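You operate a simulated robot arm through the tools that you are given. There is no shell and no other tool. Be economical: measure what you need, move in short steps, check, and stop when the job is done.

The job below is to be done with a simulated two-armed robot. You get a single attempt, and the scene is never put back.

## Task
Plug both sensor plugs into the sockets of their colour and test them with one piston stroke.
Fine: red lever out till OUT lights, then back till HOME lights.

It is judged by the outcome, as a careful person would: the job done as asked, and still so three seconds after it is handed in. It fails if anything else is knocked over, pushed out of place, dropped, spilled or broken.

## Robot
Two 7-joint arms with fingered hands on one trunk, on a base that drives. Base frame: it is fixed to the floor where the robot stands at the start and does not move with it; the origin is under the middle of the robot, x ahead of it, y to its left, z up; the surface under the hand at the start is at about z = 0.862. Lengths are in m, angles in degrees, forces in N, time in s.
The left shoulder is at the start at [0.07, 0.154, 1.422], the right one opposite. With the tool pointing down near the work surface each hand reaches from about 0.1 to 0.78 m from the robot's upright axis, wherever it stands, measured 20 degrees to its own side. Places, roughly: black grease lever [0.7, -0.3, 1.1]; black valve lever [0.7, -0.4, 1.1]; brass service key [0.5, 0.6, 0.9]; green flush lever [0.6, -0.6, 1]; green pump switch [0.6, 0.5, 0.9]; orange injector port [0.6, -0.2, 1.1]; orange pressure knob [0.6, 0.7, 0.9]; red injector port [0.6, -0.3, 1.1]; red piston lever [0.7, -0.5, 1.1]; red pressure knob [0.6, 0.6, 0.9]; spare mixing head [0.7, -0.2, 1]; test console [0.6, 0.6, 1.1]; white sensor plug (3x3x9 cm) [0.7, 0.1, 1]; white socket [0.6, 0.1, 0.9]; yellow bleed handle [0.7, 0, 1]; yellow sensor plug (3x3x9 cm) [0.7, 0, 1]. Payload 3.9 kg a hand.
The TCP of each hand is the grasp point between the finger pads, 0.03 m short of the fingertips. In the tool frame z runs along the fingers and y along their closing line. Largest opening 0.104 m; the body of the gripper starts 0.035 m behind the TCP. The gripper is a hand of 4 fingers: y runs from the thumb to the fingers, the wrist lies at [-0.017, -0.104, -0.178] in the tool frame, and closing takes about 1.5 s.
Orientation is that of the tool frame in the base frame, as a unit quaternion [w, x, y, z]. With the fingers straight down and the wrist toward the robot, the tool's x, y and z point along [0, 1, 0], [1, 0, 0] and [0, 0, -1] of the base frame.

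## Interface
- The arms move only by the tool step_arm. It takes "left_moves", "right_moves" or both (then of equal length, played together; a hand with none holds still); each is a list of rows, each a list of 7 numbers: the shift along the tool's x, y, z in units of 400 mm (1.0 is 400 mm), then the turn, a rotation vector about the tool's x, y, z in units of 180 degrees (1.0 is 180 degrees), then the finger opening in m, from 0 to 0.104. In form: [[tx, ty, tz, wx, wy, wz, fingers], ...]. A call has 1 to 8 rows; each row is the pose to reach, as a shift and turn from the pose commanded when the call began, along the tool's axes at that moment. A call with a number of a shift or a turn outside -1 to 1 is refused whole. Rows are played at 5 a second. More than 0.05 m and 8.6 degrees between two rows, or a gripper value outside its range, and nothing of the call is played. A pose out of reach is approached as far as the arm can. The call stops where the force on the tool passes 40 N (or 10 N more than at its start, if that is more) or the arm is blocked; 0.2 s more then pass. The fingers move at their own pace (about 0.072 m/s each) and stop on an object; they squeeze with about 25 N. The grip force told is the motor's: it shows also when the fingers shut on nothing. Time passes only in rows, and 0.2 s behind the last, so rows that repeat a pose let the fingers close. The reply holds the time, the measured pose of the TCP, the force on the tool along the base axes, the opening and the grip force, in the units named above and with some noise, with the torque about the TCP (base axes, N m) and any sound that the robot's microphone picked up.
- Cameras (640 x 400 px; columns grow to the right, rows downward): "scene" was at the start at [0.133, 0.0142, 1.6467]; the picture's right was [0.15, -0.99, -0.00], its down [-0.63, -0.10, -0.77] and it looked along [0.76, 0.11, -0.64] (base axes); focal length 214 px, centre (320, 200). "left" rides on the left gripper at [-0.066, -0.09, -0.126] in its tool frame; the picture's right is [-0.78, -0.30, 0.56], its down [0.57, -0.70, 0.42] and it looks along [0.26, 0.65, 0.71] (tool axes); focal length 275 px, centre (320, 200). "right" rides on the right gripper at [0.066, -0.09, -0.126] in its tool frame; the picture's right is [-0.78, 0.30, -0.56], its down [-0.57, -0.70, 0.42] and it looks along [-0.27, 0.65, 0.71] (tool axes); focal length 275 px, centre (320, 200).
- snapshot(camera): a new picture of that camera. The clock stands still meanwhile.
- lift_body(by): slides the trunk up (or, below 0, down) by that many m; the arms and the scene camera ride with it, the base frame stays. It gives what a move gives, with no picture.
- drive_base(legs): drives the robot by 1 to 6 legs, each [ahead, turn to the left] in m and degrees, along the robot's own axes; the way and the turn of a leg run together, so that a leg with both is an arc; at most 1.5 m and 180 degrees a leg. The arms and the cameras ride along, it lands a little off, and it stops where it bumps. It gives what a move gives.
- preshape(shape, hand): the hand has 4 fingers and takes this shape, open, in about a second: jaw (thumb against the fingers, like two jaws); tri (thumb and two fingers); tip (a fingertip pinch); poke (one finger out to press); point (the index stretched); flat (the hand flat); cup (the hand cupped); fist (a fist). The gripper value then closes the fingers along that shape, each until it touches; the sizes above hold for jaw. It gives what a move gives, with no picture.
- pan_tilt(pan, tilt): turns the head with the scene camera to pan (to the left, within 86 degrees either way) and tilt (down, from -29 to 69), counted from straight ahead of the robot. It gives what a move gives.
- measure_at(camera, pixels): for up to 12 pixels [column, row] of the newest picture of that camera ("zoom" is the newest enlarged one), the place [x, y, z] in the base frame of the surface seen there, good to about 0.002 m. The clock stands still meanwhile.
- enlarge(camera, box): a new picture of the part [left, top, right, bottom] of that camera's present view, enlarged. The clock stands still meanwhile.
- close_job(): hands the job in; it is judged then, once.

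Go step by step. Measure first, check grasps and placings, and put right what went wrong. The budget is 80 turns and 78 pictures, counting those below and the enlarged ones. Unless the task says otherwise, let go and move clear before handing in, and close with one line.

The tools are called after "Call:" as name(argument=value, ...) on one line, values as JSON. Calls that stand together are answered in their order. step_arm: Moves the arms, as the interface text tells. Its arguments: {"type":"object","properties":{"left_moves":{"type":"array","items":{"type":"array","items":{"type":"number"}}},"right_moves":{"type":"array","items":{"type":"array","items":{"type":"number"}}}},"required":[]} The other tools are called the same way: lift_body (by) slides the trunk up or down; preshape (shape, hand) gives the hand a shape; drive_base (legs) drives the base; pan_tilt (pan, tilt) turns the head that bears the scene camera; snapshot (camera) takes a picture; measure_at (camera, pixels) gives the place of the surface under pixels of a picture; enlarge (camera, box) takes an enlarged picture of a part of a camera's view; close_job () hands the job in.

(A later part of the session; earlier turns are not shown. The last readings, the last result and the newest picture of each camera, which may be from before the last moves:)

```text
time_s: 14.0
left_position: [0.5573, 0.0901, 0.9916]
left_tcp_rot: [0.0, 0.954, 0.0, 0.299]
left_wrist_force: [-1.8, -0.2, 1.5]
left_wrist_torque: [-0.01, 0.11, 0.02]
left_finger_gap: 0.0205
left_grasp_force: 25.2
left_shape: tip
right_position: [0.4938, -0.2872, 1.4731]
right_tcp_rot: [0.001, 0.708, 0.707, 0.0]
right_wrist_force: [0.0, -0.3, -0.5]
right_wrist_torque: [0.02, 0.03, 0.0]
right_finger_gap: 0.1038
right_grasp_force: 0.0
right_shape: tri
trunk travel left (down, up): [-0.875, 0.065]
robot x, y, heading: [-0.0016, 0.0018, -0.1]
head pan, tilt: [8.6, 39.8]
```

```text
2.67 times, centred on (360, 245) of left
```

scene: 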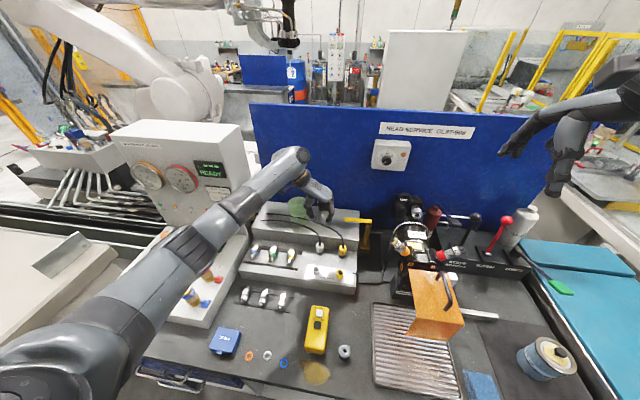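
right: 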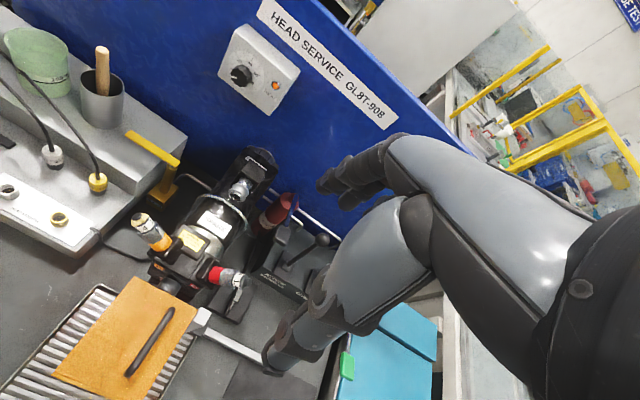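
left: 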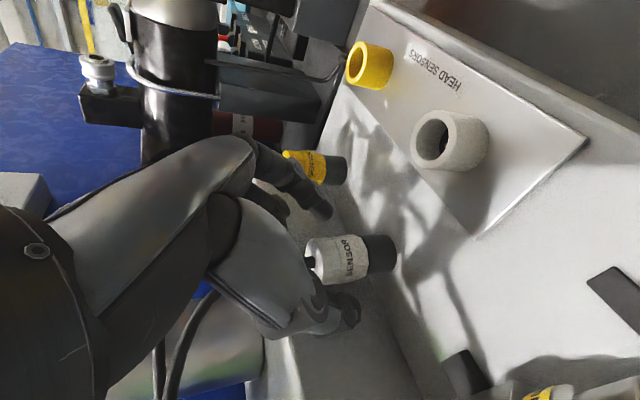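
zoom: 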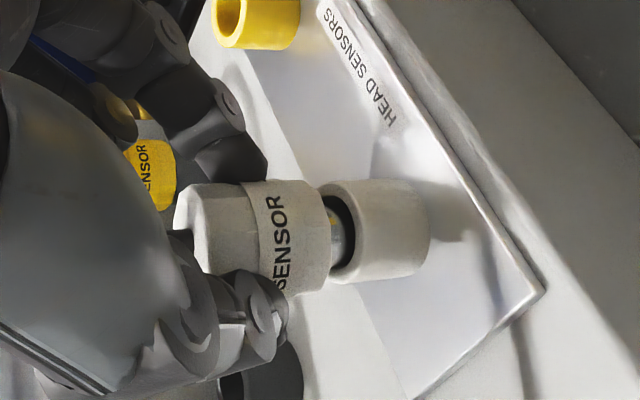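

The nose is entering the socket with only about 2 N of lateral force. I'll press it down further in small steps.

Call:
step_arm(left_moves=[[-0.0062, 0, 0.0075, 0, 0, 0, 0.01], [-0.0106, 0, 0.0136, 0, 0, 0, 0.01], [-0.0149, 0, 0.0198, 0, 0, 0, 0.01], [-0.0192, 0, 0.0259, 0, 0, 0, 0.01], [-0.0235, 0, 0.0321, 0, 0, 0, 0.01]])

Call:
enlarge(camera="left", box=[280, 170, 440, 320])

```text
time_s: 15.2
left_position: [0.5567, 0.0895, 0.9833]
left_tcp_rot: [0.002, 0.952, 0.001, 0.306]
left_wrist_force: [-2.0, 3.1, 28.2]
left_wrist_torque: [-0.03, -0.48, 0.13]
left_finger_gap: 0.0205
left_grasp_force: 24.6
left_shape: tip
right_position: [0.4871, -0.2871, 1.4761]
right_tcp_rot: [0.002, 0.707, 0.707, 0.002]
right_wrist_force: [-0.4, 0.1, 0.2]
right_wrist_torque: [-0.05, 0.04, -0.02]
right_finger_gap: 0.1037
right_grasp_force: 0.1
right_shape: tri
trunk travel left (down, up): [-0.875, 0.065]
robot x, y, heading: [-0.0029, -0.0017, 0.1]
head pan, tilt: [8.6, 39.8]
```

```text
2.67 times, centred on (360, 245) of left
```

zoom: 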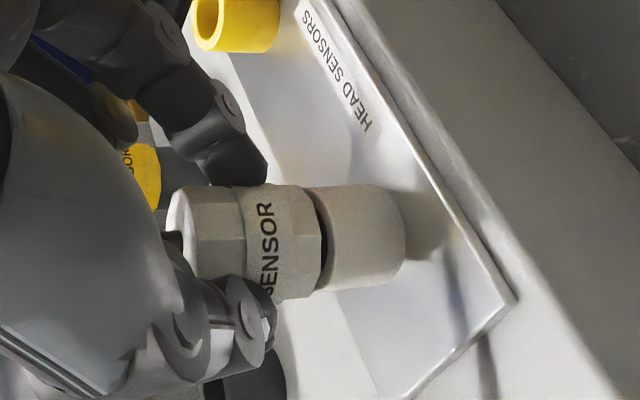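

It is down at z 0.983 with 28 N, nearly flush, but a slim wedge gap shows at zoom (320,215). I'll press a little more and see whether it clicks.

Call:
step_arm(left_moves=[[-0.0025, 0, 0.0035, 0, 0, 0, 0.01], [-0.004, 0, 0.006, 0, 0, 0, 0.01], [-0.005, 0, 0.0075, 0, 0, 0, 0.01], [-0.005, 0, 0.0075, 0, 0, 0, 0.01]])

Call:
enlarge(camera="left", box=[280, 170, 440, 320])

```text
time_s: 15.8
left_position: [0.5583, 0.0895, 0.9823]
left_tcp_rot: [0.005, 0.951, 0.002, 0.309]
left_wrist_force: [-13.9, 2.4, 23.5]
left_wrist_torque: [0.05, 0.04, 0.18]
left_finger_gap: 0.0213
left_grasp_force: 25.3
left_shape: tip
right_position: [0.4883, -0.2872, 1.4747]
right_tcp_rot: [0.001, 0.706, 0.708, 0.002]
right_wrist_force: [1.1, 0.7, -1.1]
right_wrist_torque: [0.01, 0.01, 0.01]
right_finger_gap: 0.1038
right_grasp_force: 0.0
right_shape: tri
trunk travel left (down, up): [-0.875, 0.065]
robot x, y, heading: [0.0002, -0.002, -0.2]
head pan, tilt: [8.6, 39.8]
stopped in row 3 (left hand): the force on the tool passed its limit at 41 N (the readings are from after the stop); the commanded pose is now the measured one
```

```text
2.67 times, centred on (360, 245) of left
```

zoom: 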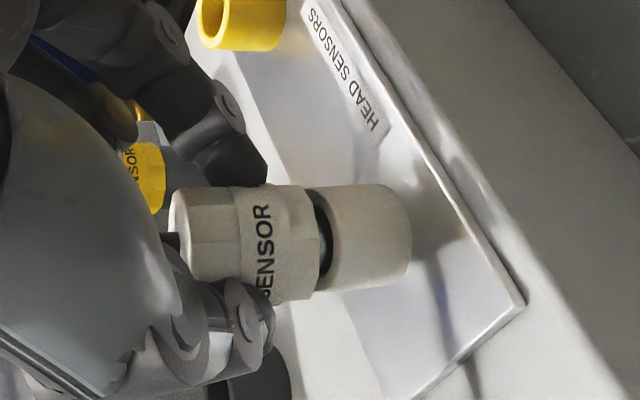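

The force limit was reached, and the plug now leans slightly with a gap at zoom (322,230). I'll relieve the load a little, level it back, and look before pushing again.

Call:
step_arm(left_moves=[[0.001, 0, -0.0035, 0, 0, 0, 0.01], [0.001, 0, -0.0035, 0, 0, 0, 0.01]])

Call:
enlarge(camera="left", box=[300, 200, 400, 290])

Call:
enlarge(camera="right", box=[0, 130, 100, 210])

```text
time_s: 16.4
left_position: [0.5586, 0.088, 0.9831]
left_tcp_rot: [0.002, 0.951, 0.002, 0.309]
left_wrist_force: [-7.3, 0.1, 19.3]
left_wrist_torque: [-0.05, -0.14, 0.1]
left_finger_gap: 0.0213
left_grasp_force: 24.7
left_shape: tip
right_position: [0.4875, -0.2863, 1.4758]
right_tcp_rot: [0.001, 0.707, 0.707, 0.002]
right_wrist_force: [0.4, -0.3, -0.8]
right_wrist_torque: [0.01, 0.0, -0.04]
right_finger_gap: 0.1037
right_grasp_force: 0.1
right_shape: tri
trunk travel left (down, up): [-0.875, 0.065]
robot x, y, heading: [-0.0013, 0.0005, 0.2]
head pan, tilt: [8.6, 39.8]
```

```text
4.44 times, centred on (350, 245) of left
```

zoom: 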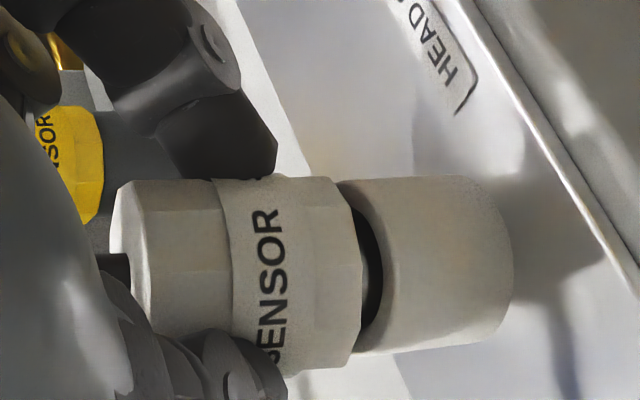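

```text
5.00 times, centred on (50, 170) of right
```

zoom: 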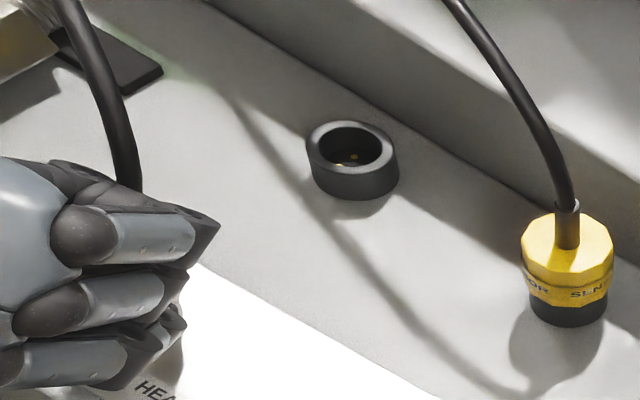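

The plug leans away (+x), with Fx −7 N showing that I push it in +x. I'll shift the hand back 3 mm in x and +1 mm in y to straighten it, then press straight down.

Call:
step_arm(left_moves=[[-0.0031, -0.0012, -0.0022, 0, 0, 0, 0.01], [-0.0061, -0.0025, -0.0043, 0, 0, 0, 0.01], [-0.0061, -0.0025, -0.0043, 0, 0, 0, 0.01]])

Call:
enlarge(camera="left", box=[300, 200, 400, 290])

```text
time_s: 17.2
left_position: [0.5562, 0.0889, 0.9829]
left_tcp_rot: [0.002, 0.952, 0.001, 0.307]
left_wrist_force: [0.6, -1.0, 21.5]
left_wrist_torque: [-0.16, -0.41, 0.07]
left_finger_gap: 0.0212
left_grasp_force: 24.7
left_shape: tip
right_position: [0.4884, -0.2871, 1.4732]
right_tcp_rot: [0.001, 0.707, 0.707, 0.002]
right_wrist_force: [-0.5, -0.1, 0.4]
right_wrist_torque: [0.01, 0.05, 0.01]
right_finger_gap: 0.1036
right_grasp_force: 0.0
right_shape: tri
trunk travel left (down, up): [-0.875, 0.065]
robot x, y, heading: [0.0008, -0.0015, 0.1]
head pan, tilt: [8.6, 39.8]
```

```text
4.44 times, centred on (350, 245) of left
```

zoom: 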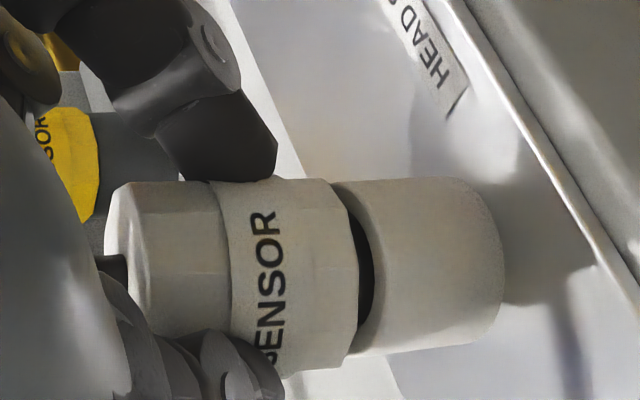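

It's straighter now, with about 21 N on it and a small gap left. I'll measure how big the gap is from shoulder to rim.

Call:
measure_at(camera="zoom", pixels=[[345, 230], [352, 265], [350, 310], [375, 230], [382, 265], [375, 310], [120, 260], [230, 260]])

```text
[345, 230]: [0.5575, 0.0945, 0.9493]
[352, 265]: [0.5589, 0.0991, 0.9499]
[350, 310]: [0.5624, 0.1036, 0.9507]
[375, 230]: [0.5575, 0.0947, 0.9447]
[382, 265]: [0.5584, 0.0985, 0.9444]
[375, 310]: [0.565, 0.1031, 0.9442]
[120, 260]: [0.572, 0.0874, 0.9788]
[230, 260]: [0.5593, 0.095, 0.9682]
```

About 4–5 mm of gap remains and the axes are now aligned to within 1 mm. I'll press straight down with a small yaw wiggle to overcome the fit.

Call:
step_arm(left_moves=[[-0.0014, 0, 0.002, 0, 0, 0, 0.01], [0.0066, 0.0015, -0.0094, 0.008, 0, -0.0114, 0.01], [-0.0014, 0, 0.002, 0, 0, 0, 0.01], [-0.0028, -0.0015, 0.004, -0.008, 0, 0.0114, 0.01], [-0.0028, 0, 0.004, 0, 0, 0, 0.01], [-0.0042, 0, 0.006, 0, 0, 0, 0.01]])

Call:
enlarge(camera="left", box=[300, 200, 400, 290])

```text
time_s: 18.6
left_position: [0.5567, 0.0892, 0.9814]
left_tcp_rot: [0.003, 0.951, 0.002, 0.308]
left_wrist_force: [-0.8, 0.6, 28.9]
left_wrist_torque: [-0.21, -0.53, 0.03]
left_finger_gap: 0.0211
left_grasp_force: 24.9
left_shape: tip
right_position: [0.4877, -0.288, 1.4746]
right_tcp_rot: [0.001, 0.708, 0.707, 0.002]
right_wrist_force: [1.0, -0.6, 0.3]
right_wrist_torque: [0.03, -0.02, 0.01]
right_finger_gap: 0.1037
right_grasp_force: 0.2
right_shape: tri
trunk travel left (down, up): [-0.875, 0.065]
robot x, y, heading: [-0.0049, 0.0003, 0.0]
head pan, tilt: [8.6, 39.8]
```

```text
4.44 times, centred on (350, 245) of left
```

zoom: 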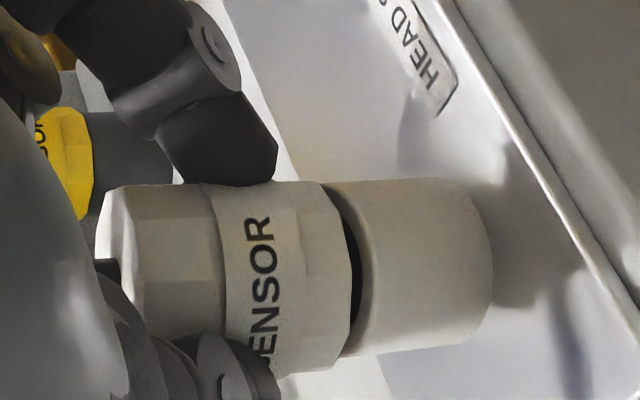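

The gap has narrowed (zoom (355,265)) at 29 N. I'll continue pressing with another small wiggle.

Call:
step_arm(left_moves=[[-0.0014, 0, 0.002, 0, 0, 0, 0.01], [-0.0014, 0.002, 0.002, 0.01, 0, -0.0143, 0.01], [-0.0028, 0, 0.004, 0, 0, 0, 0.01], [-0.0028, -0.002, 0.004, -0.01, 0, 0.0143, 0.01], [-0.0042, 0, 0.006, 0, 0, 0, 0.01], [-0.0056, 0, 0.008, 0, 0, 0, 0.01]])

Call:
enlarge(camera="left", box=[300, 200, 400, 290])

```text
time_s: 20.0
left_position: [0.5559, 0.0894, 0.9803]
left_tcp_rot: [0.004, 0.951, 0.003, 0.31]
left_wrist_force: [-6.3, 2.2, 36.7]
left_wrist_torque: [-0.14, -0.67, 0.11]
left_finger_gap: 0.0215
left_grasp_force: 25.2
left_shape: tip
right_position: [0.4844, -0.2875, 1.4752]
right_tcp_rot: [0.001, 0.707, 0.707, 0.002]
right_wrist_force: [-0.5, 0.6, -0.3]
right_wrist_torque: [0.01, 0.0, 0.01]
right_finger_gap: 0.1039
right_grasp_force: 0.1
right_shape: tri
trunk travel left (down, up): [-0.875, 0.065]
robot x, y, heading: [0.0033, -0.0037, 0.2]
head pan, tilt: [8.6, 39.8]
```

```text
4.44 times, centred on (350, 245) of left
```

zoom: 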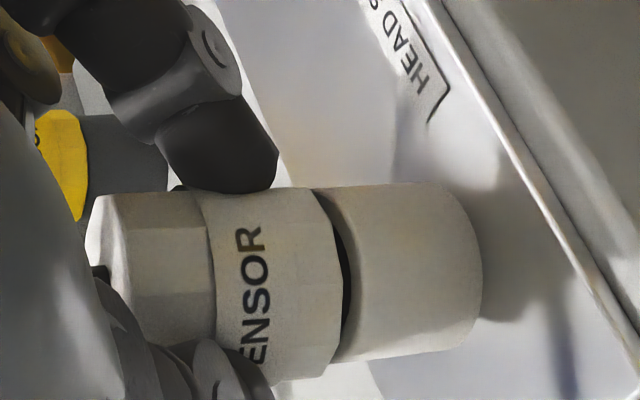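

It's at 37 N and tightening slowly. I'll measure the gap again.

Call:
measure_at(camera="zoom", pixels=[[335, 230], [340, 265], [338, 310], [358, 230], [364, 265], [358, 320], [110, 260], [95, 240]])

```text
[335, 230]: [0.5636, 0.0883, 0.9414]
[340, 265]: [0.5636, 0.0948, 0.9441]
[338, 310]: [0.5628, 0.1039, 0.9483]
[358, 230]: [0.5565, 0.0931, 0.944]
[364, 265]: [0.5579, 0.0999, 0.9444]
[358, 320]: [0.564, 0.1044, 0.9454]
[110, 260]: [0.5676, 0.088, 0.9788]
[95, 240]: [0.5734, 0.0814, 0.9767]
```

The grip is starting to slip rather than push. I'll open the fingers and see how the plug sits before using the hand's contact on its top to press.

Call:
step_arm(left_moves=[[0.002, 0, -0.003, 0, 0, 0, 0.02], [0.004, 0, -0.006, 0, 0, 0, 0.05], [0.004, 0, -0.006, 0, 0, 0, 0.055], [0.004, 0, -0.006, 0, 0, 0, 0.055]])

Call:
enlarge(camera="left", box=[260, 170, 420, 310])

```text
time_s: 21.0
left_position: [0.555, 0.0923, 0.9753]
left_tcp_rot: [0.001, 0.952, 0.003, 0.305]
left_wrist_force: [-0.8, -0.3, -0.3]
left_wrist_torque: [0.01, -0.03, -0.01]
left_finger_gap: 0.0545
left_grasp_force: 0.0
left_shape: tip
right_position: [0.4905, -0.2869, 1.473]
right_tcp_rot: [0.0, 0.707, 0.707, 0.0]
right_wrist_force: [0.7, -0.1, 0.5]
right_wrist_torque: [-0.04, -0.02, 0.02]
right_finger_gap: 0.1038
right_grasp_force: 0.0
right_shape: tri
trunk travel left (down, up): [-0.875, 0.065]
robot x, y, heading: [-0.0021, -0.0002, 0.1]
head pan, tilt: [8.6, 39.8]
```

```text
2.86 times, centred on (340, 240) of left
```

zoom: 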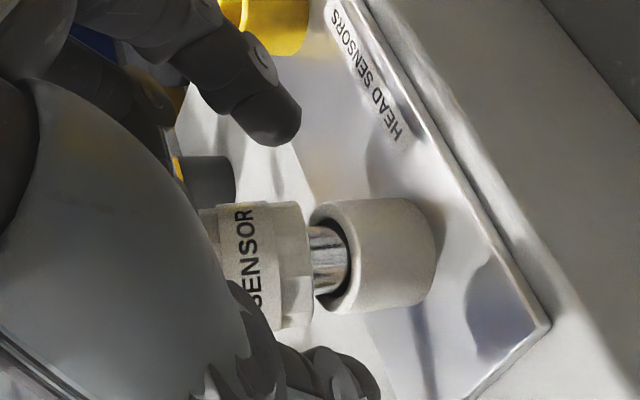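

After release the plug sits higher, with nose metal visible at zoom (330,265), so something springs it back. I'll measure its present height and tilt.

Call:
measure_at(camera="zoom", pixels=[[305, 225], [308, 260], [300, 310], [330, 245], [330, 280], [348, 220], [350, 290], [290, 212], [265, 260], [320, 225]])

Call:
enlarge(camera="scene", box=[270, 220, 370, 300])

```text
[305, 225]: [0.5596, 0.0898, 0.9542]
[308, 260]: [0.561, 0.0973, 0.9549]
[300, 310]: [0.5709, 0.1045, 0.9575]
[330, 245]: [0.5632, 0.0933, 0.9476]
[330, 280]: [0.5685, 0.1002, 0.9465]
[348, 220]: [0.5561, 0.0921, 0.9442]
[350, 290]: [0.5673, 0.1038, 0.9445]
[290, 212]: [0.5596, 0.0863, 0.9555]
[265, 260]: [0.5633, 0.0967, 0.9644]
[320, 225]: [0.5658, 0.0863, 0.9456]
```

```text
5.00 times, centred on (320, 260) of scene
```

zoom: 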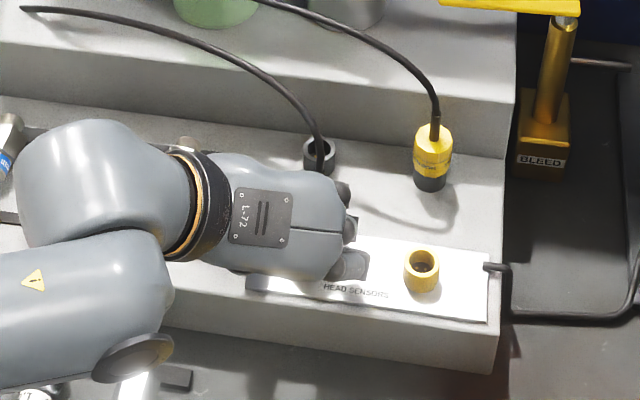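

The shoulder is 10 mm above the rim, so the push must go further. There's room now for a lower, firmer grip, so I'll advance 9 mm along the fingers and regrip near the shoulder.

Call:
step_arm(left_moves=[[0, 0, 0.0125, 0, 0, 0, 0.055], [0, 0, 0.0225, 0, 0, 0, 0.055], [0, 0, 0.0225, 0, 0, 0, 0.03], [0, 0, 0.0225, 0, 0, 0, 0.01], [0, 0, 0.0225, 0, 0, 0, 0.005], [0, 0, 0.0225, 0, 0, 0, 0.005], [0, 0, 0.0225, 0, 0, 0, 0.005]])

Call:
enlarge(camera="left", box=[260, 170, 420, 310])

```text
time_s: 22.6
left_position: [0.5619, 0.0905, 0.97]
left_tcp_rot: [0.003, 0.952, 0.001, 0.305]
left_wrist_force: [-6.0, 1.2, -0.8]
left_wrist_torque: [-0.09, -0.02, 0.11]
left_finger_gap: 0.0198
left_grasp_force: 24.6
left_shape: tip
right_position: [0.4908, -0.2869, 1.4731]
right_tcp_rot: [0.001, 0.708, 0.706, 0.001]
right_wrist_force: [-0.7, -0.4, 1.0]
right_wrist_torque: [0.01, 0.0, -0.03]
right_finger_gap: 0.1038
right_grasp_force: 0.0
right_shape: tri
trunk travel left (down, up): [-0.875, 0.065]
robot x, y, heading: [0.0015, -0.0005, 0.1]
head pan, tilt: [8.6, 39.8]
```

```text
2.86 times, centred on (340, 240) of left
```

zoom: 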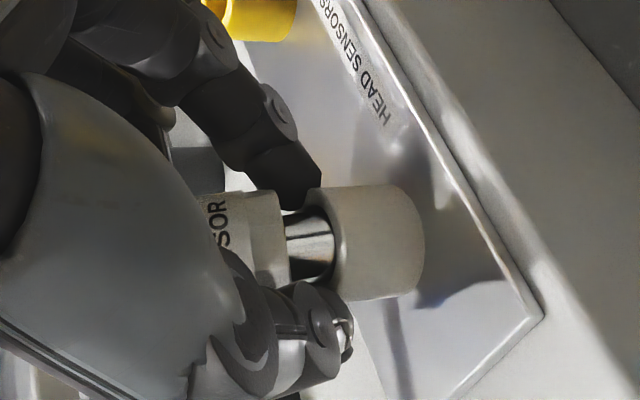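

This low grip would catch the socket rim, and a friction grip slips at about 37 N. A better way is to pinch the thin strain relief above the body, so that the fingertips press directly on the body's top face. I'll open and raise.

Call:
step_arm(left_moves=[[0, 0, 0, 0, 0, 0, 0.03], [0, 0, 0, 0, 0, 0, 0.055], [0.018, 0, -0.0256, 0, 0, 0, 0.055], [0.0359, 0, -0.0512, 0, 0, 0, 0.055], [0.0539, 0, -0.0768, 0, 0, 0, 0.055], [0.069, 0, -0.105, 0, 0, 0, 0.055], [0.069, 0, -0.105, 0, 0, 0, 0.055]])

Call:
snapshot(camera="left")

Call:
enlarge(camera="left", box=[260, 170, 420, 310])

```text
time_s: 24.2
left_position: [0.5614, 0.0911, 1.0176]
left_tcp_rot: [0.002, 0.952, 0.002, 0.305]
left_wrist_force: [1.2, -0.5, -0.5]
left_wrist_torque: [-0.03, 0.01, 0.0]
left_finger_gap: 0.0544
left_grasp_force: 0.0
left_shape: tip
right_position: [0.4927, -0.2862, 1.473]
right_tcp_rot: [0.001, 0.707, 0.707, 0.001]
right_wrist_force: [-0.9, -0.8, 0.6]
right_wrist_torque: [0.03, -0.01, 0.0]
right_finger_gap: 0.1037
right_grasp_force: 0.0
right_shape: tri
trunk travel left (down, up): [-0.875, 0.065]
robot x, y, heading: [0.0002, -0.0039, -0.3]
head pan, tilt: [8.6, 39.8]
```

```text
32 pictures are left
```

left: 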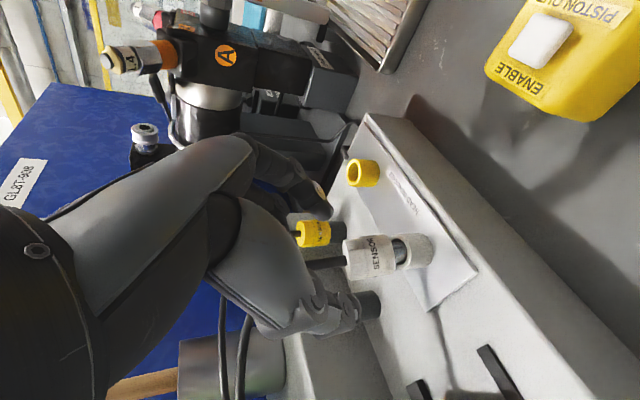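

```text
2.86 times, centred on (340, 240) of left
```

zoom: 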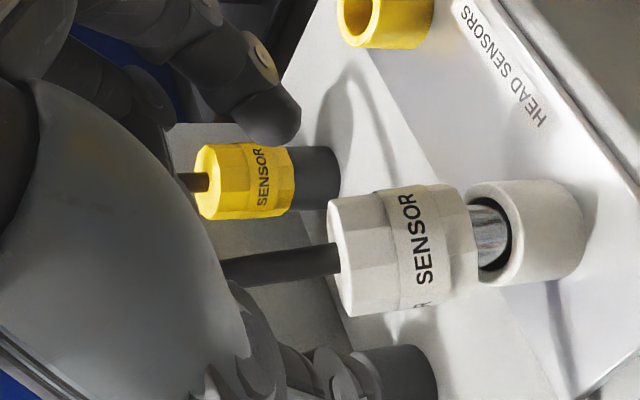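

The plug stands in the socket, with its top face at zoom (335,255) and its tube leading left. I'll measure the top, tube and fingertips.

Call:
measure_at(camera="zoom", pixels=[[335, 210], [337, 300], [333, 258], [300, 262], [260, 265], [350, 200], [352, 312], [285, 125], [295, 110], [340, 385], [440, 240], [470, 250]])

```text
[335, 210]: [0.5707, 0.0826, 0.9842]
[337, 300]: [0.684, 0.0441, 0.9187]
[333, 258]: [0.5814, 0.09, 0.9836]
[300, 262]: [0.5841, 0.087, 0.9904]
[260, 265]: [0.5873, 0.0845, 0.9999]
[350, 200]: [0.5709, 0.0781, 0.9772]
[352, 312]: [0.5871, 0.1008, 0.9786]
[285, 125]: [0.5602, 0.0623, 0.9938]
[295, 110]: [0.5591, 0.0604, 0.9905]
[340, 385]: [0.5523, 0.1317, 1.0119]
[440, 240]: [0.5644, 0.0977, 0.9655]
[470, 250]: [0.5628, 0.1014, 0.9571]
```

The plug actually leans about 24° (top near x 0.584, base near 0.573): it pivoted in the two-finger pinch. I'll switch to the tri shape (thumb and two fingers resists that pivot), match the hand to the lean, grip, then swing it upright.

Call:
preshape(shape="tri", hand="left")

Call:
step_arm(left_moves=[[0.0134, 0.001, 0.0094, 0, -0.0407, 0, 0.1], [0.0267, 0.002, 0.0187, 0, -0.0815, 0, 0.08], [0.0401, 0.004, 0.0281, 0, -0.1222, 0, 0.065], [0.0401, 0.004, 0.0281, 0, -0.1222, 0, 0.06], [0.0401, 0.004, 0.0281, 0, -0.1222, 0, 0.06]])

Call:
enlarge(camera="left", box=[240, 150, 440, 320])

```text
time_s: 25.1
left_position: [0.5602, 0.0912, 1.0187]
left_tcp_rot: [0.002, 0.952, 0.002, 0.305]
left_wrist_force: [0.4, -0.3, -0.8]
left_wrist_torque: [-0.01, 0.01, -0.01]
left_finger_gap: 0.1041
left_grasp_force: 0.1
left_shape: tri
right_position: [0.4922, -0.286, 1.4727]
right_tcp_rot: [0.0, 0.707, 0.707, 0.0]
right_wrist_force: [0.1, 0.1, 0.4]
right_wrist_torque: [-0.03, 0.01, 0.01]
right_finger_gap: 0.1034
right_grasp_force: 0.1
right_shape: tri
trunk travel left (down, up): [-0.875, 0.065]
robot x, y, heading: [0.0014, -0.0002, -0.3]
head pan, tilt: [8.6, 39.8]
```

```text
time_s: 26.3
left_position: [0.5796, 0.0904, 1.0186]
left_tcp_rot: [0.003, 0.993, 0.001, 0.118]
left_wrist_force: [0.6, -0.3, -0.6]
left_wrist_torque: [0.0, 0.0, 0.01]
left_finger_gap: 0.0605
left_grasp_force: 0.1
left_shape: tri
right_position: [0.4916, -0.2865, 1.4723]
right_tcp_rot: [0.0, 0.707, 0.707, 0.0]
right_wrist_force: [-0.2, -0.6, -0.4]
right_wrist_torque: [0.02, 0.02, 0.02]
right_finger_gap: 0.1039
right_grasp_force: 0.1
right_shape: tri
trunk travel left (down, up): [-0.875, 0.065]
robot x, y, heading: [0.0048, 0.0023, -0.1]
head pan, tilt: [8.6, 39.8]
```

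```text
2.35 times, centred on (340, 235) of left
```

zoom: 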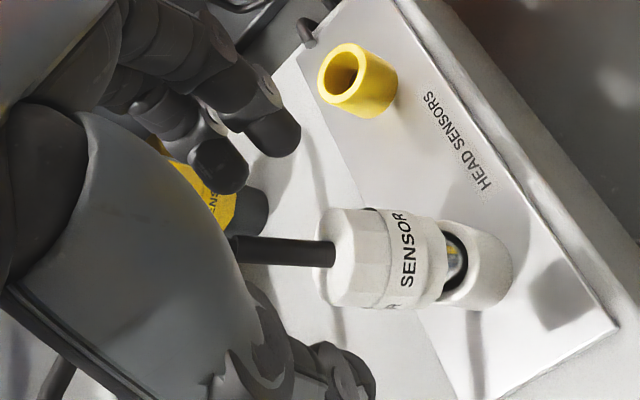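

Index and middle now both extend beside the plug, with the thumb on the other side. I'll descend 37 mm and then close.

Call:
step_arm(left_moves=[[-0.0104, 0, 0.045, 0, 0, 0, 0.06], [-0.0208, 0, 0.0901, 0, 0, 0, 0.06], [-0.0208, 0, 0.0901, 0, 0, 0, 0.06], [-0.0208, 0, 0.0901, 0, 0, 0, 0.035], [-0.0208, 0, 0.0901, 0, 0, 0, 0.015], [-0.0208, 0, 0.0901, 0, 0, 0, 0.005], [-0.0208, 0, 0.0901, 0, 0, 0, 0.005], [-0.0208, 0, 0.0901, 0, 0, 0, 0.005]])

Call:
enlarge(camera="left", box=[240, 150, 440, 320])

```text
time_s: 28.1
left_position: [0.5813, 0.0908, 0.9811]
left_tcp_rot: [0.003, 0.993, 0.001, 0.118]
left_wrist_force: [-1.6, 2.3, -0.4]
left_wrist_torque: [0.1, 0.07, -0.04]
left_finger_gap: 0.0142
left_grasp_force: 25.1
left_shape: tri
right_position: [0.4931, -0.2878, 1.4737]
right_tcp_rot: [0.0, 0.707, 0.707, -0.001]
right_wrist_force: [0.3, -0.5, -0.4]
right_wrist_torque: [0.01, -0.01, -0.02]
right_finger_gap: 0.1037
right_grasp_force: 0.1
right_shape: tri
trunk travel left (down, up): [-0.875, 0.065]
robot x, y, heading: [-0.0023, -0.0017, 0.1]
head pan, tilt: [8.6, 39.8]
```

```text
2.35 times, centred on (340, 235) of left
```

zoom: 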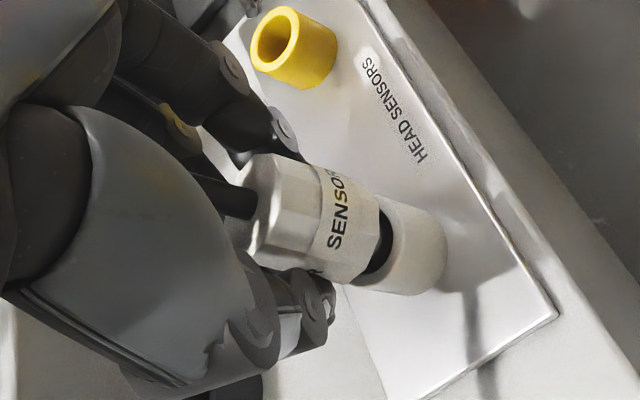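

The grip is on at 25 N and the plug still leans. I'll measure the plug's axis in this view.

Call:
measure_at(camera="zoom", pixels=[[240, 200], [270, 215], [300, 220], [340, 225], [375, 235], [395, 240], [425, 245], [270, 165], [362, 275], [340, 180], [300, 265], [262, 250]])

```text
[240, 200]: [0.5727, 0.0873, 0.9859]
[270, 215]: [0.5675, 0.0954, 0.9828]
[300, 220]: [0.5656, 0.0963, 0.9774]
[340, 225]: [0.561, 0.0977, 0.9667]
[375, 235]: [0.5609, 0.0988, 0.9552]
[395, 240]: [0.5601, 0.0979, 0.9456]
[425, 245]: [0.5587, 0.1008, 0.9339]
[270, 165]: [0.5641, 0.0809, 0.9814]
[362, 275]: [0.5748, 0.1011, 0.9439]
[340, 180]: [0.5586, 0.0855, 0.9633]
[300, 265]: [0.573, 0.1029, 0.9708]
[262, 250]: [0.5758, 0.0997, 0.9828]
```

The plug leans about 13° toward +x and 7° toward −y. I'll rotate the hand about the nose to bring it upright.

Call:
step_arm(left_moves=[[-0.0067, -0.0038, -0.0028, -0.0126, 0.0241, -0.0029, 0.005], [-0.0133, -0.0077, -0.0057, -0.0253, 0.0482, -0.0058, 0.005], [-0.02, -0.0115, -0.0085, -0.0379, 0.0723, -0.0087, 0.005], [-0.02, -0.0115, -0.0085, -0.0379, 0.0723, -0.0087, 0.005]])

Call:
enlarge(camera="left", box=[240, 150, 440, 320])

```text
time_s: 29.1
left_position: [0.5719, 0.0937, 0.9833]
left_tcp_rot: [0.063, 0.971, 0.007, 0.229]
left_wrist_force: [-0.5, 2.3, 0.1]
left_wrist_torque: [0.1, 0.02, 0.0]
left_finger_gap: 0.0135
left_grasp_force: 24.9
left_shape: tri
right_position: [0.4915, -0.2858, 1.4729]
right_tcp_rot: [0.001, 0.708, 0.707, 0.0]
right_wrist_force: [-0.7, -0.7, -0.3]
right_wrist_torque: [0.03, 0.0, -0.02]
right_finger_gap: 0.1036
right_grasp_force: 0.0
right_shape: tri
trunk travel left (down, up): [-0.875, 0.065]
robot x, y, heading: [-0.0023, -0.0017, -0.3]
head pan, tilt: [8.6, 39.8]
```

```text
2.35 times, centred on (340, 235) of left
```

zoom: 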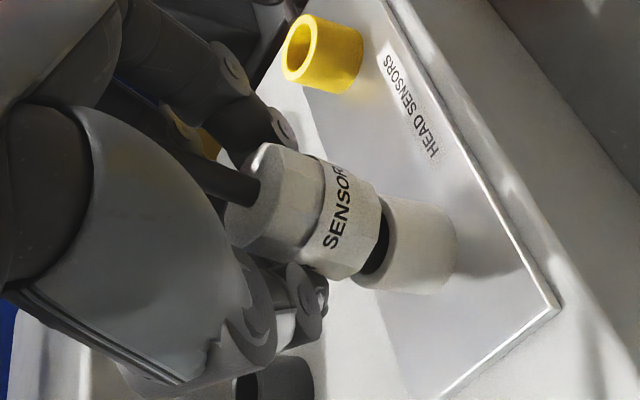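

I'll measure the axis again after the rotation.

Call:
measure_at(camera="zoom", pixels=[[262, 215], [290, 215], [315, 220], [345, 230], [370, 235], [270, 165], [300, 155], [240, 235], [340, 270], [375, 195], [400, 240], [430, 245]])

```text
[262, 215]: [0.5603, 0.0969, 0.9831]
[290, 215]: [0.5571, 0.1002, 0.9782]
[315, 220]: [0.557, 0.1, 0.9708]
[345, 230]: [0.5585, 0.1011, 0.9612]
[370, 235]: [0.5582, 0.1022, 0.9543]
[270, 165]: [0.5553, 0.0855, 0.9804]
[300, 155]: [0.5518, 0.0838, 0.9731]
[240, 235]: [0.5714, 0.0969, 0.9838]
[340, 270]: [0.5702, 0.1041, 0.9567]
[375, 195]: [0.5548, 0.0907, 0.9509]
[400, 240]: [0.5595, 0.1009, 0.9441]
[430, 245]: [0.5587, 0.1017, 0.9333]
```

The shoulder plane shows a remaining lean of about 10° toward −y and 5° toward −x. I'll correct that, then press down 10 mm in small steps.

Call:
step_arm(left_moves=[[0.0029, -0.0075, 0.0015, -0.0219, -0.0107, -0.0125, 0.005], [0.0058, -0.0151, 0.003, -0.0438, -0.0213, -0.0249, 0.005], [0.0025, -0.016, 0.0096, -0.0438, -0.0213, -0.0249, 0.005], [-0.0009, -0.017, 0.0163, -0.0438, -0.0213, -0.0249, 0.005], [-0.0031, -0.0176, 0.0207, -0.0438, -0.0213, -0.0249, 0.005], [-0.0053, -0.0182, 0.0251, -0.0438, -0.0213, -0.0249, 0.005]])

Call:
enlarge(camera="left", box=[240, 150, 440, 320])

```text
time_s: 30.5
left_position: [0.576, 0.0999, 0.9743]
left_tcp_rot: [0.138, 0.97, 0.029, 0.196]
left_wrist_force: [6.8, 4.8, 7.5]
left_wrist_torque: [0.07, -0.07, 0.07]
left_finger_gap: 0.0137
left_grasp_force: 24.6
left_shape: tri
right_position: [0.4914, -0.2872, 1.4736]
right_tcp_rot: [0.0, 0.707, 0.707, 0.001]
right_wrist_force: [0.0, -0.7, -0.1]
right_wrist_torque: [0.01, 0.01, -0.02]
right_finger_gap: 0.1038
right_grasp_force: 0.0
right_shape: tri
trunk travel left (down, up): [-0.875, 0.065]
robot x, y, heading: [-0.0022, -0.0033, 0.1]
head pan, tilt: [8.6, 39.8]
```

```text
2.35 times, centred on (340, 235) of left
```

zoom: 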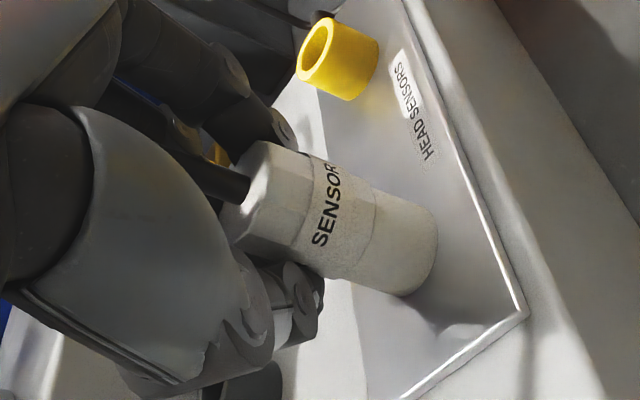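

The plug is flush in the white socket with only 7.5 N, so alignment was the key. I'll open and back away along the fingers.

Call:
step_arm(left_moves=[[0, 0, 0, 0, 0, 0, 0.03], [0, 0, 0, 0, 0, 0, 0.06], [0, 0, 0, 0, 0, 0, 0.075], [0, 0, -0.08, 0, 0, 0, 0.075], [0, 0, -0.18, 0, 0, 0, 0.075], [0, 0, -0.28, 0, 0, 0, 0.075]])

Call:
snapshot(camera="left")

```text
time_s: 31.9
left_position: [0.5315, 0.1285, 1.0705]
left_tcp_rot: [0.139, 0.971, 0.029, 0.194]
left_wrist_force: [-0.7, 0.4, -0.1]
left_wrist_torque: [0.04, 0.0, -0.01]
left_finger_gap: 0.0747
left_grasp_force: 0.1
left_shape: tri
right_position: [0.492, -0.2864, 1.4724]
right_tcp_rot: [0.001, 0.707, 0.707, 0.001]
right_wrist_force: [-0.2, -0.1, -0.2]
right_wrist_torque: [0.0, -0.02, 0.02]
right_finger_gap: 0.1038
right_grasp_force: 0.1
right_shape: tri
trunk travel left (down, up): [-0.875, 0.065]
robot x, y, heading: [-0.0012, 0.0003, -0.0]
head pan, tilt: [8.6, 39.8]
```

```text
26 pictures are left
```

left: 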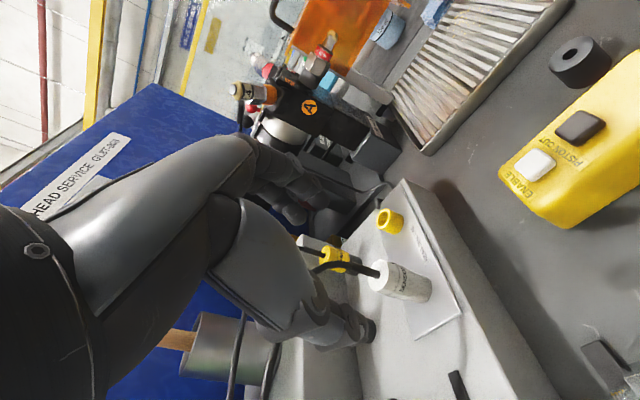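

White is done. For yellow I'll go to the matching standoff with the tri shape, passing high over the white cable and restoring the 35° tilt.

Call:
step_arm(left_moves=[[0.046, 0.035, -0.111, 0.0155, 0.0135, 0.0087, 0.07], [0.0733, 0.138, -0.073, 0.0311, 0.0269, 0.0174, 0.06], [0.1007, 0.2409, -0.0353, 0.0466, 0.0404, 0.0262, 0.06], [0.128, 0.3438, 0.0025, 0.0622, 0.0538, 0.0349, 0.06], [0.105, 0.3263, 0.058, 0.0777, 0.0673, 0.0436, 0.06], [0.082, 0.3088, 0.1135, 0.0777, 0.0673, 0.0436, 0.06], [0.082, 0.3088, 0.1135, 0.0777, 0.0673, 0.0436, 0.06]])

Call:
snapshot(camera="left")

```text
time_s: 33.5
left_position: [0.5795, 0.001, 1.0779]
left_tcp_rot: [0.002, 0.954, -0.001, 0.299]
left_wrist_force: [-0.3, 0.7, -1.0]
left_wrist_torque: [0.0, 0.0, 0.01]
left_finger_gap: 0.0604
left_grasp_force: 0.0
left_shape: tri
right_position: [0.4917, -0.2887, 1.4725]
right_tcp_rot: [-0.001, 0.707, 0.707, 0.001]
right_wrist_force: [0.3, -0.9, 0.1]
right_wrist_torque: [0.01, 0.04, -0.04]
right_finger_gap: 0.1039
right_grasp_force: 0.1
right_shape: tri
trunk travel left (down, up): [-0.875, 0.065]
robot x, y, heading: [0.0, 0.0016, 0.0]
head pan, tilt: [8.6, 39.8]
```

```text
25 pictures are left
```

left: 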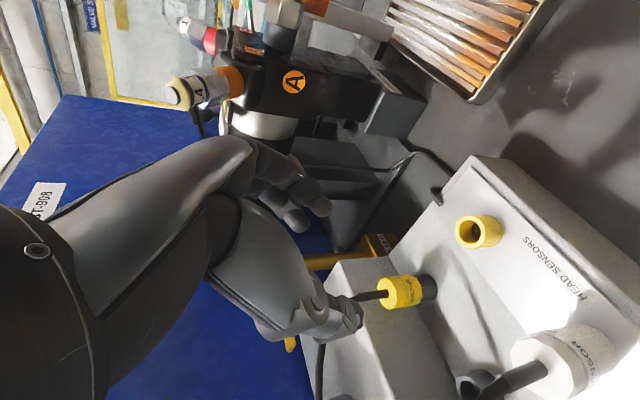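

I'll check the finger straddle relative to the yellow plug (left px (405,292)) before advancing.

Call:
measure_at(camera="left", pixels=[[322, 208], [328, 212], [300, 218], [355, 305], [350, 312], [390, 280], [402, 292], [415, 300], [385, 295], [405, 275], [408, 308], [430, 290]])

```text
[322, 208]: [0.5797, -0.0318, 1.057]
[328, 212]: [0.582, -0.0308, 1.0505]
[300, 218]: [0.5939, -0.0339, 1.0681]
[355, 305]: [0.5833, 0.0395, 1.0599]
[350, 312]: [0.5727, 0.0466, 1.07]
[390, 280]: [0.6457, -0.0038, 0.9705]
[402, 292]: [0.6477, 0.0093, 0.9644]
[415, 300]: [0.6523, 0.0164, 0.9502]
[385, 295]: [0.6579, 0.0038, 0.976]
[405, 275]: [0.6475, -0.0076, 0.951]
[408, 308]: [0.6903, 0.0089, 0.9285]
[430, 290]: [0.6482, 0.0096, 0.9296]
```

The straddle midpoint is y≈0.0035, matching the plug. I'll advance 0.12 m.

Call:
step_arm(left_moves=[[0, 0, 0.08, 0, 0, 0, 0.06], [0, 0, 0.16, 0, 0, 0, 0.06], [0, 0, 0.23, 0, 0, 0, 0.06], [0, 0, 0.27, 0, 0, 0, 0.06], [0, 0, 0.3, 0, 0, 0, 0.06], [0, 0, 0.3, 0, 0, 0, 0.06]])

Call:
enlarge(camera="left", box=[220, 130, 440, 340])

```text
time_s: 34.9
left_position: [0.648, 0.0023, 0.9812]
left_tcp_rot: [0.002, 0.954, 0.0, 0.299]
left_wrist_force: [0.3, -0.4, 3.7]
left_wrist_torque: [0.02, -0.01, -0.03]
left_finger_gap: 0.0603
left_grasp_force: 0.0
left_shape: tri
right_position: [0.49, -0.2882, 1.4728]
right_tcp_rot: [0.001, 0.707, 0.707, 0.0]
right_wrist_force: [-0.2, -0.1, -0.3]
right_wrist_torque: [-0.05, 0.0, 0.01]
right_finger_gap: 0.1037
right_grasp_force: 0.0
right_shape: tri
trunk travel left (down, up): [-0.875, 0.065]
robot x, y, heading: [0.0039, 0.0035, 0.0]
head pan, tilt: [8.6, 39.8]
```

```text
1.90 times, centred on (330, 235) of left
```

zoom: 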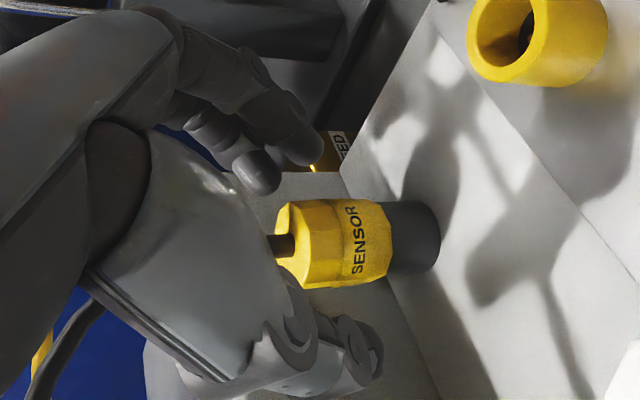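

Only light contact of 3.7 N, and the fingers straddle the body. I'll close, then lift 45 mm.

Call:
step_arm(left_moves=[[0, 0, 0, 0, 0, 0, 0.04], [0, 0, 0, 0, 0, 0, 0.02], [0, 0, 0, 0, 0, 0, 0.005], [0, 0, 0, 0, 0, 0, 0.005], [0, 0, 0, 0, 0, 0, 0.005], [0.0215, 0, -0.0307, 0, 0, 0, 0.005], [0.043, 0, -0.0614, 0, 0, 0, 0.005], [0.0646, 0, -0.0921, 0, 0, 0, 0.005]])

Call:
enlarge(camera="left", box=[220, 130, 440, 340])

```text
time_s: 36.7
left_position: [0.6467, 0.0019, 1.0259]
left_tcp_rot: [0.002, 0.954, 0.0, 0.299]
left_wrist_force: [-0.8, -0.3, -0.9]
left_wrist_torque: [-0.01, 0.03, 0.0]
left_finger_gap: 0.0201
left_grasp_force: 24.5
left_shape: tri
right_position: [0.492, -0.2874, 1.4725]
right_tcp_rot: [0.0, 0.707, 0.707, 0.0]
right_wrist_force: [-1.1, 0.0, -0.3]
right_wrist_torque: [0.01, -0.03, -0.01]
right_finger_gap: 0.1035
right_grasp_force: 0.0
right_shape: tri
trunk travel left (down, up): [-0.875, 0.065]
robot x, y, heading: [-0.0001, 0.0022, 0.1]
head pan, tilt: [8.6, 39.8]
```

```text
1.90 times, centred on (330, 235) of left
```

zoom: 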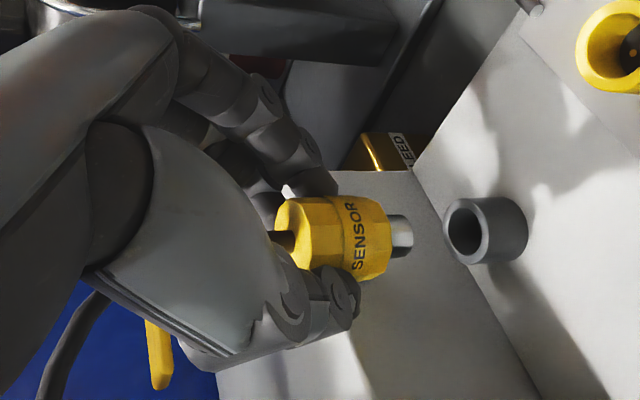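

Yellow is held cleanly at gap 0.020. I'll move it (−0.0885, +0.001) to above its socket and check the alignment.

Call:
step_arm(left_moves=[[-0.0604, 0, -0.0423, 0, 0, 0, 0.005], [-0.1208, -0.001, -0.0847, 0, 0, 0, 0.005], [-0.1812, -0.0025, -0.127, 0, 0, 0, 0.005], [-0.1812, -0.0025, -0.127, 0, 0, 0, 0.005]])

Call:
enlarge(camera="left", box=[300, 190, 460, 320])

```text
time_s: 37.7
left_position: [0.5599, 0.0025, 1.0259]
left_tcp_rot: [0.001, 0.954, 0.0, 0.299]
left_wrist_force: [0.1, -0.4, -0.5]
left_wrist_torque: [-0.01, 0.04, 0.01]
left_finger_gap: 0.0201
left_grasp_force: 25.2
left_shape: tri
right_position: [0.4927, -0.2868, 1.4724]
right_tcp_rot: [-0.001, 0.707, 0.708, -0.001]
right_wrist_force: [-0.6, 0.0, -0.7]
right_wrist_torque: [0.01, 0.02, 0.02]
right_finger_gap: 0.1037
right_grasp_force: 0.1
right_shape: tri
trunk travel left (down, up): [-0.875, 0.065]
robot x, y, heading: [-0.0022, 0.0009, -0.1]
head pan, tilt: [8.6, 39.8]
```

```text
3.08 times, centred on (380, 255) of left
```

zoom: 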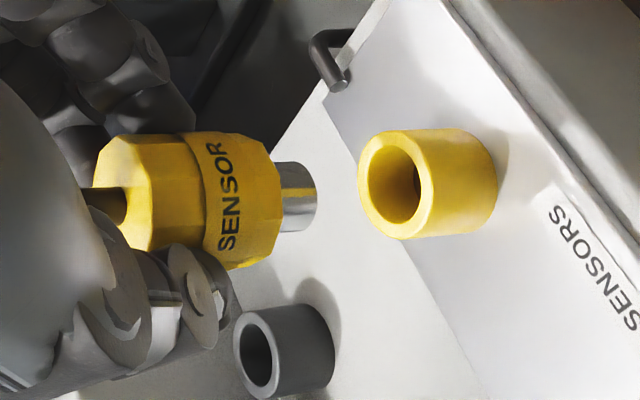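

I'll measure the nose, shoulder and socket rim in this view.

Call:
measure_at(camera="zoom", pixels=[[295, 167], [300, 197], [296, 226], [255, 205], [165, 190], [262, 147], [276, 200], [255, 258], [361, 180], [428, 192], [392, 137], [399, 235]])

```text
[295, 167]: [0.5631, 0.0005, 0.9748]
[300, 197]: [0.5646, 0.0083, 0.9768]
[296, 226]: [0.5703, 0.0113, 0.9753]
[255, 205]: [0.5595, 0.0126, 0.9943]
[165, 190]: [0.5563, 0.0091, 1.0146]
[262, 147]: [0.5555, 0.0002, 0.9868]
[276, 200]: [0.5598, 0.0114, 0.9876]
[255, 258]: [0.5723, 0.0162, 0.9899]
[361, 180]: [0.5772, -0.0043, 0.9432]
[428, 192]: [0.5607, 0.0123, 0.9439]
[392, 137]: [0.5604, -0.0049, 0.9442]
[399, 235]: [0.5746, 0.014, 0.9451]
```

The nose is at (0.570,0.0041) and the socket at (0.5685,0.0043), with perhaps a 3–4° lean toward −x. I'll correct both and lower until the nose has entered.

Call:
step_arm(left_moves=[[0.0023, 0, 0.0016, 0, -0.0167, 0, 0.005], [-0.0264, 0, 0.0426, 0, -0.0167, 0, 0.005], [-0.0335, 0, 0.0528, 0, -0.0167, 0, 0.005], [-0.0407, 0, 0.063, 0, -0.0167, 0, 0.005], [-0.0479, 0, 0.0733, 0, -0.0167, 0, 0.005]])

Call:
enlarge(camera="left", box=[270, 170, 430, 310])

```text
time_s: 38.9
left_position: [0.5618, 0.0029, 0.9901]
left_tcp_rot: [0.001, 0.962, 0.0, 0.274]
left_wrist_force: [0.1, 0.5, 0.9]
left_wrist_torque: [0.04, 0.01, 0.0]
left_finger_gap: 0.02
left_grasp_force: 24.7
left_shape: tri
right_position: [0.4933, -0.2878, 1.4736]
right_tcp_rot: [0.0, 0.707, 0.707, 0.0]
right_wrist_force: [-0.1, -0.1, -0.1]
right_wrist_torque: [0.02, -0.02, -0.04]
right_finger_gap: 0.1034
right_grasp_force: 0.1
right_shape: tri
trunk travel left (down, up): [-0.875, 0.065]
robot x, y, heading: [-0.0012, 0.0014, 0.1]
head pan, tilt: [8.6, 39.8]
```

```text
2.86 times, centred on (350, 240) of left
```

zoom: 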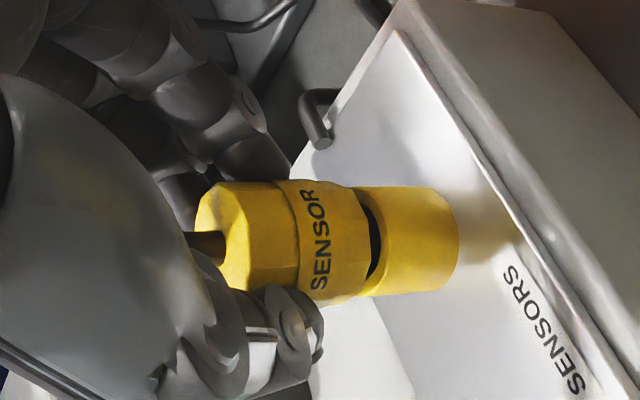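

The nose is well in with no force and an even gap. I'll press the remaining few millimetres.

Call:
step_arm(left_moves=[[-0.0026, 0, 0.0042, 0, 0, 0, 0.005], [-0.0053, 0, 0.0085, 0, 0, 0, 0.005], [-0.0079, 0, 0.0127, 0, 0, 0, 0.005], [-0.0106, 0, 0.017, 0, 0, 0, 0.005]])

Call:
enlarge(camera="left", box=[270, 170, 430, 310])

```text
time_s: 39.9
left_position: [0.5603, 0.0024, 0.9838]
left_tcp_rot: [0.002, 0.961, 0.0, 0.276]
left_wrist_force: [-2.3, 2.1, 12.7]
left_wrist_torque: [0.05, -0.11, 0.01]
left_finger_gap: 0.0206
left_grasp_force: 24.7
left_shape: tri
right_position: [0.4893, -0.2871, 1.4737]
right_tcp_rot: [0.001, 0.707, 0.707, 0.0]
right_wrist_force: [-0.8, 0.8, -0.3]
right_wrist_torque: [-0.02, -0.01, 0.04]
right_finger_gap: 0.1035
right_grasp_force: 0.1
right_shape: tri
trunk travel left (down, up): [-0.875, 0.065]
robot x, y, heading: [0.0039, 0.0007, 0.3]
head pan, tilt: [8.6, 39.8]
```

```text
2.86 times, centred on (350, 240) of left
```

zoom: 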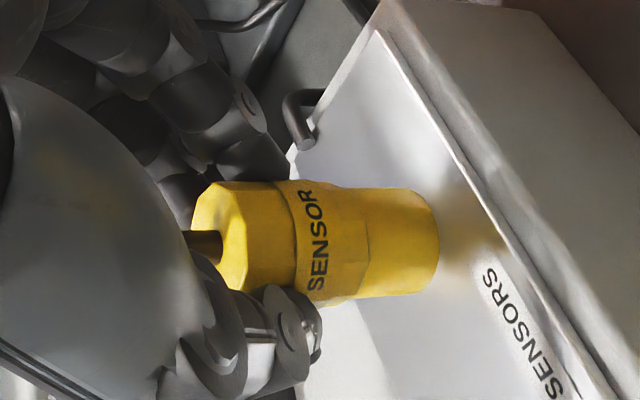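

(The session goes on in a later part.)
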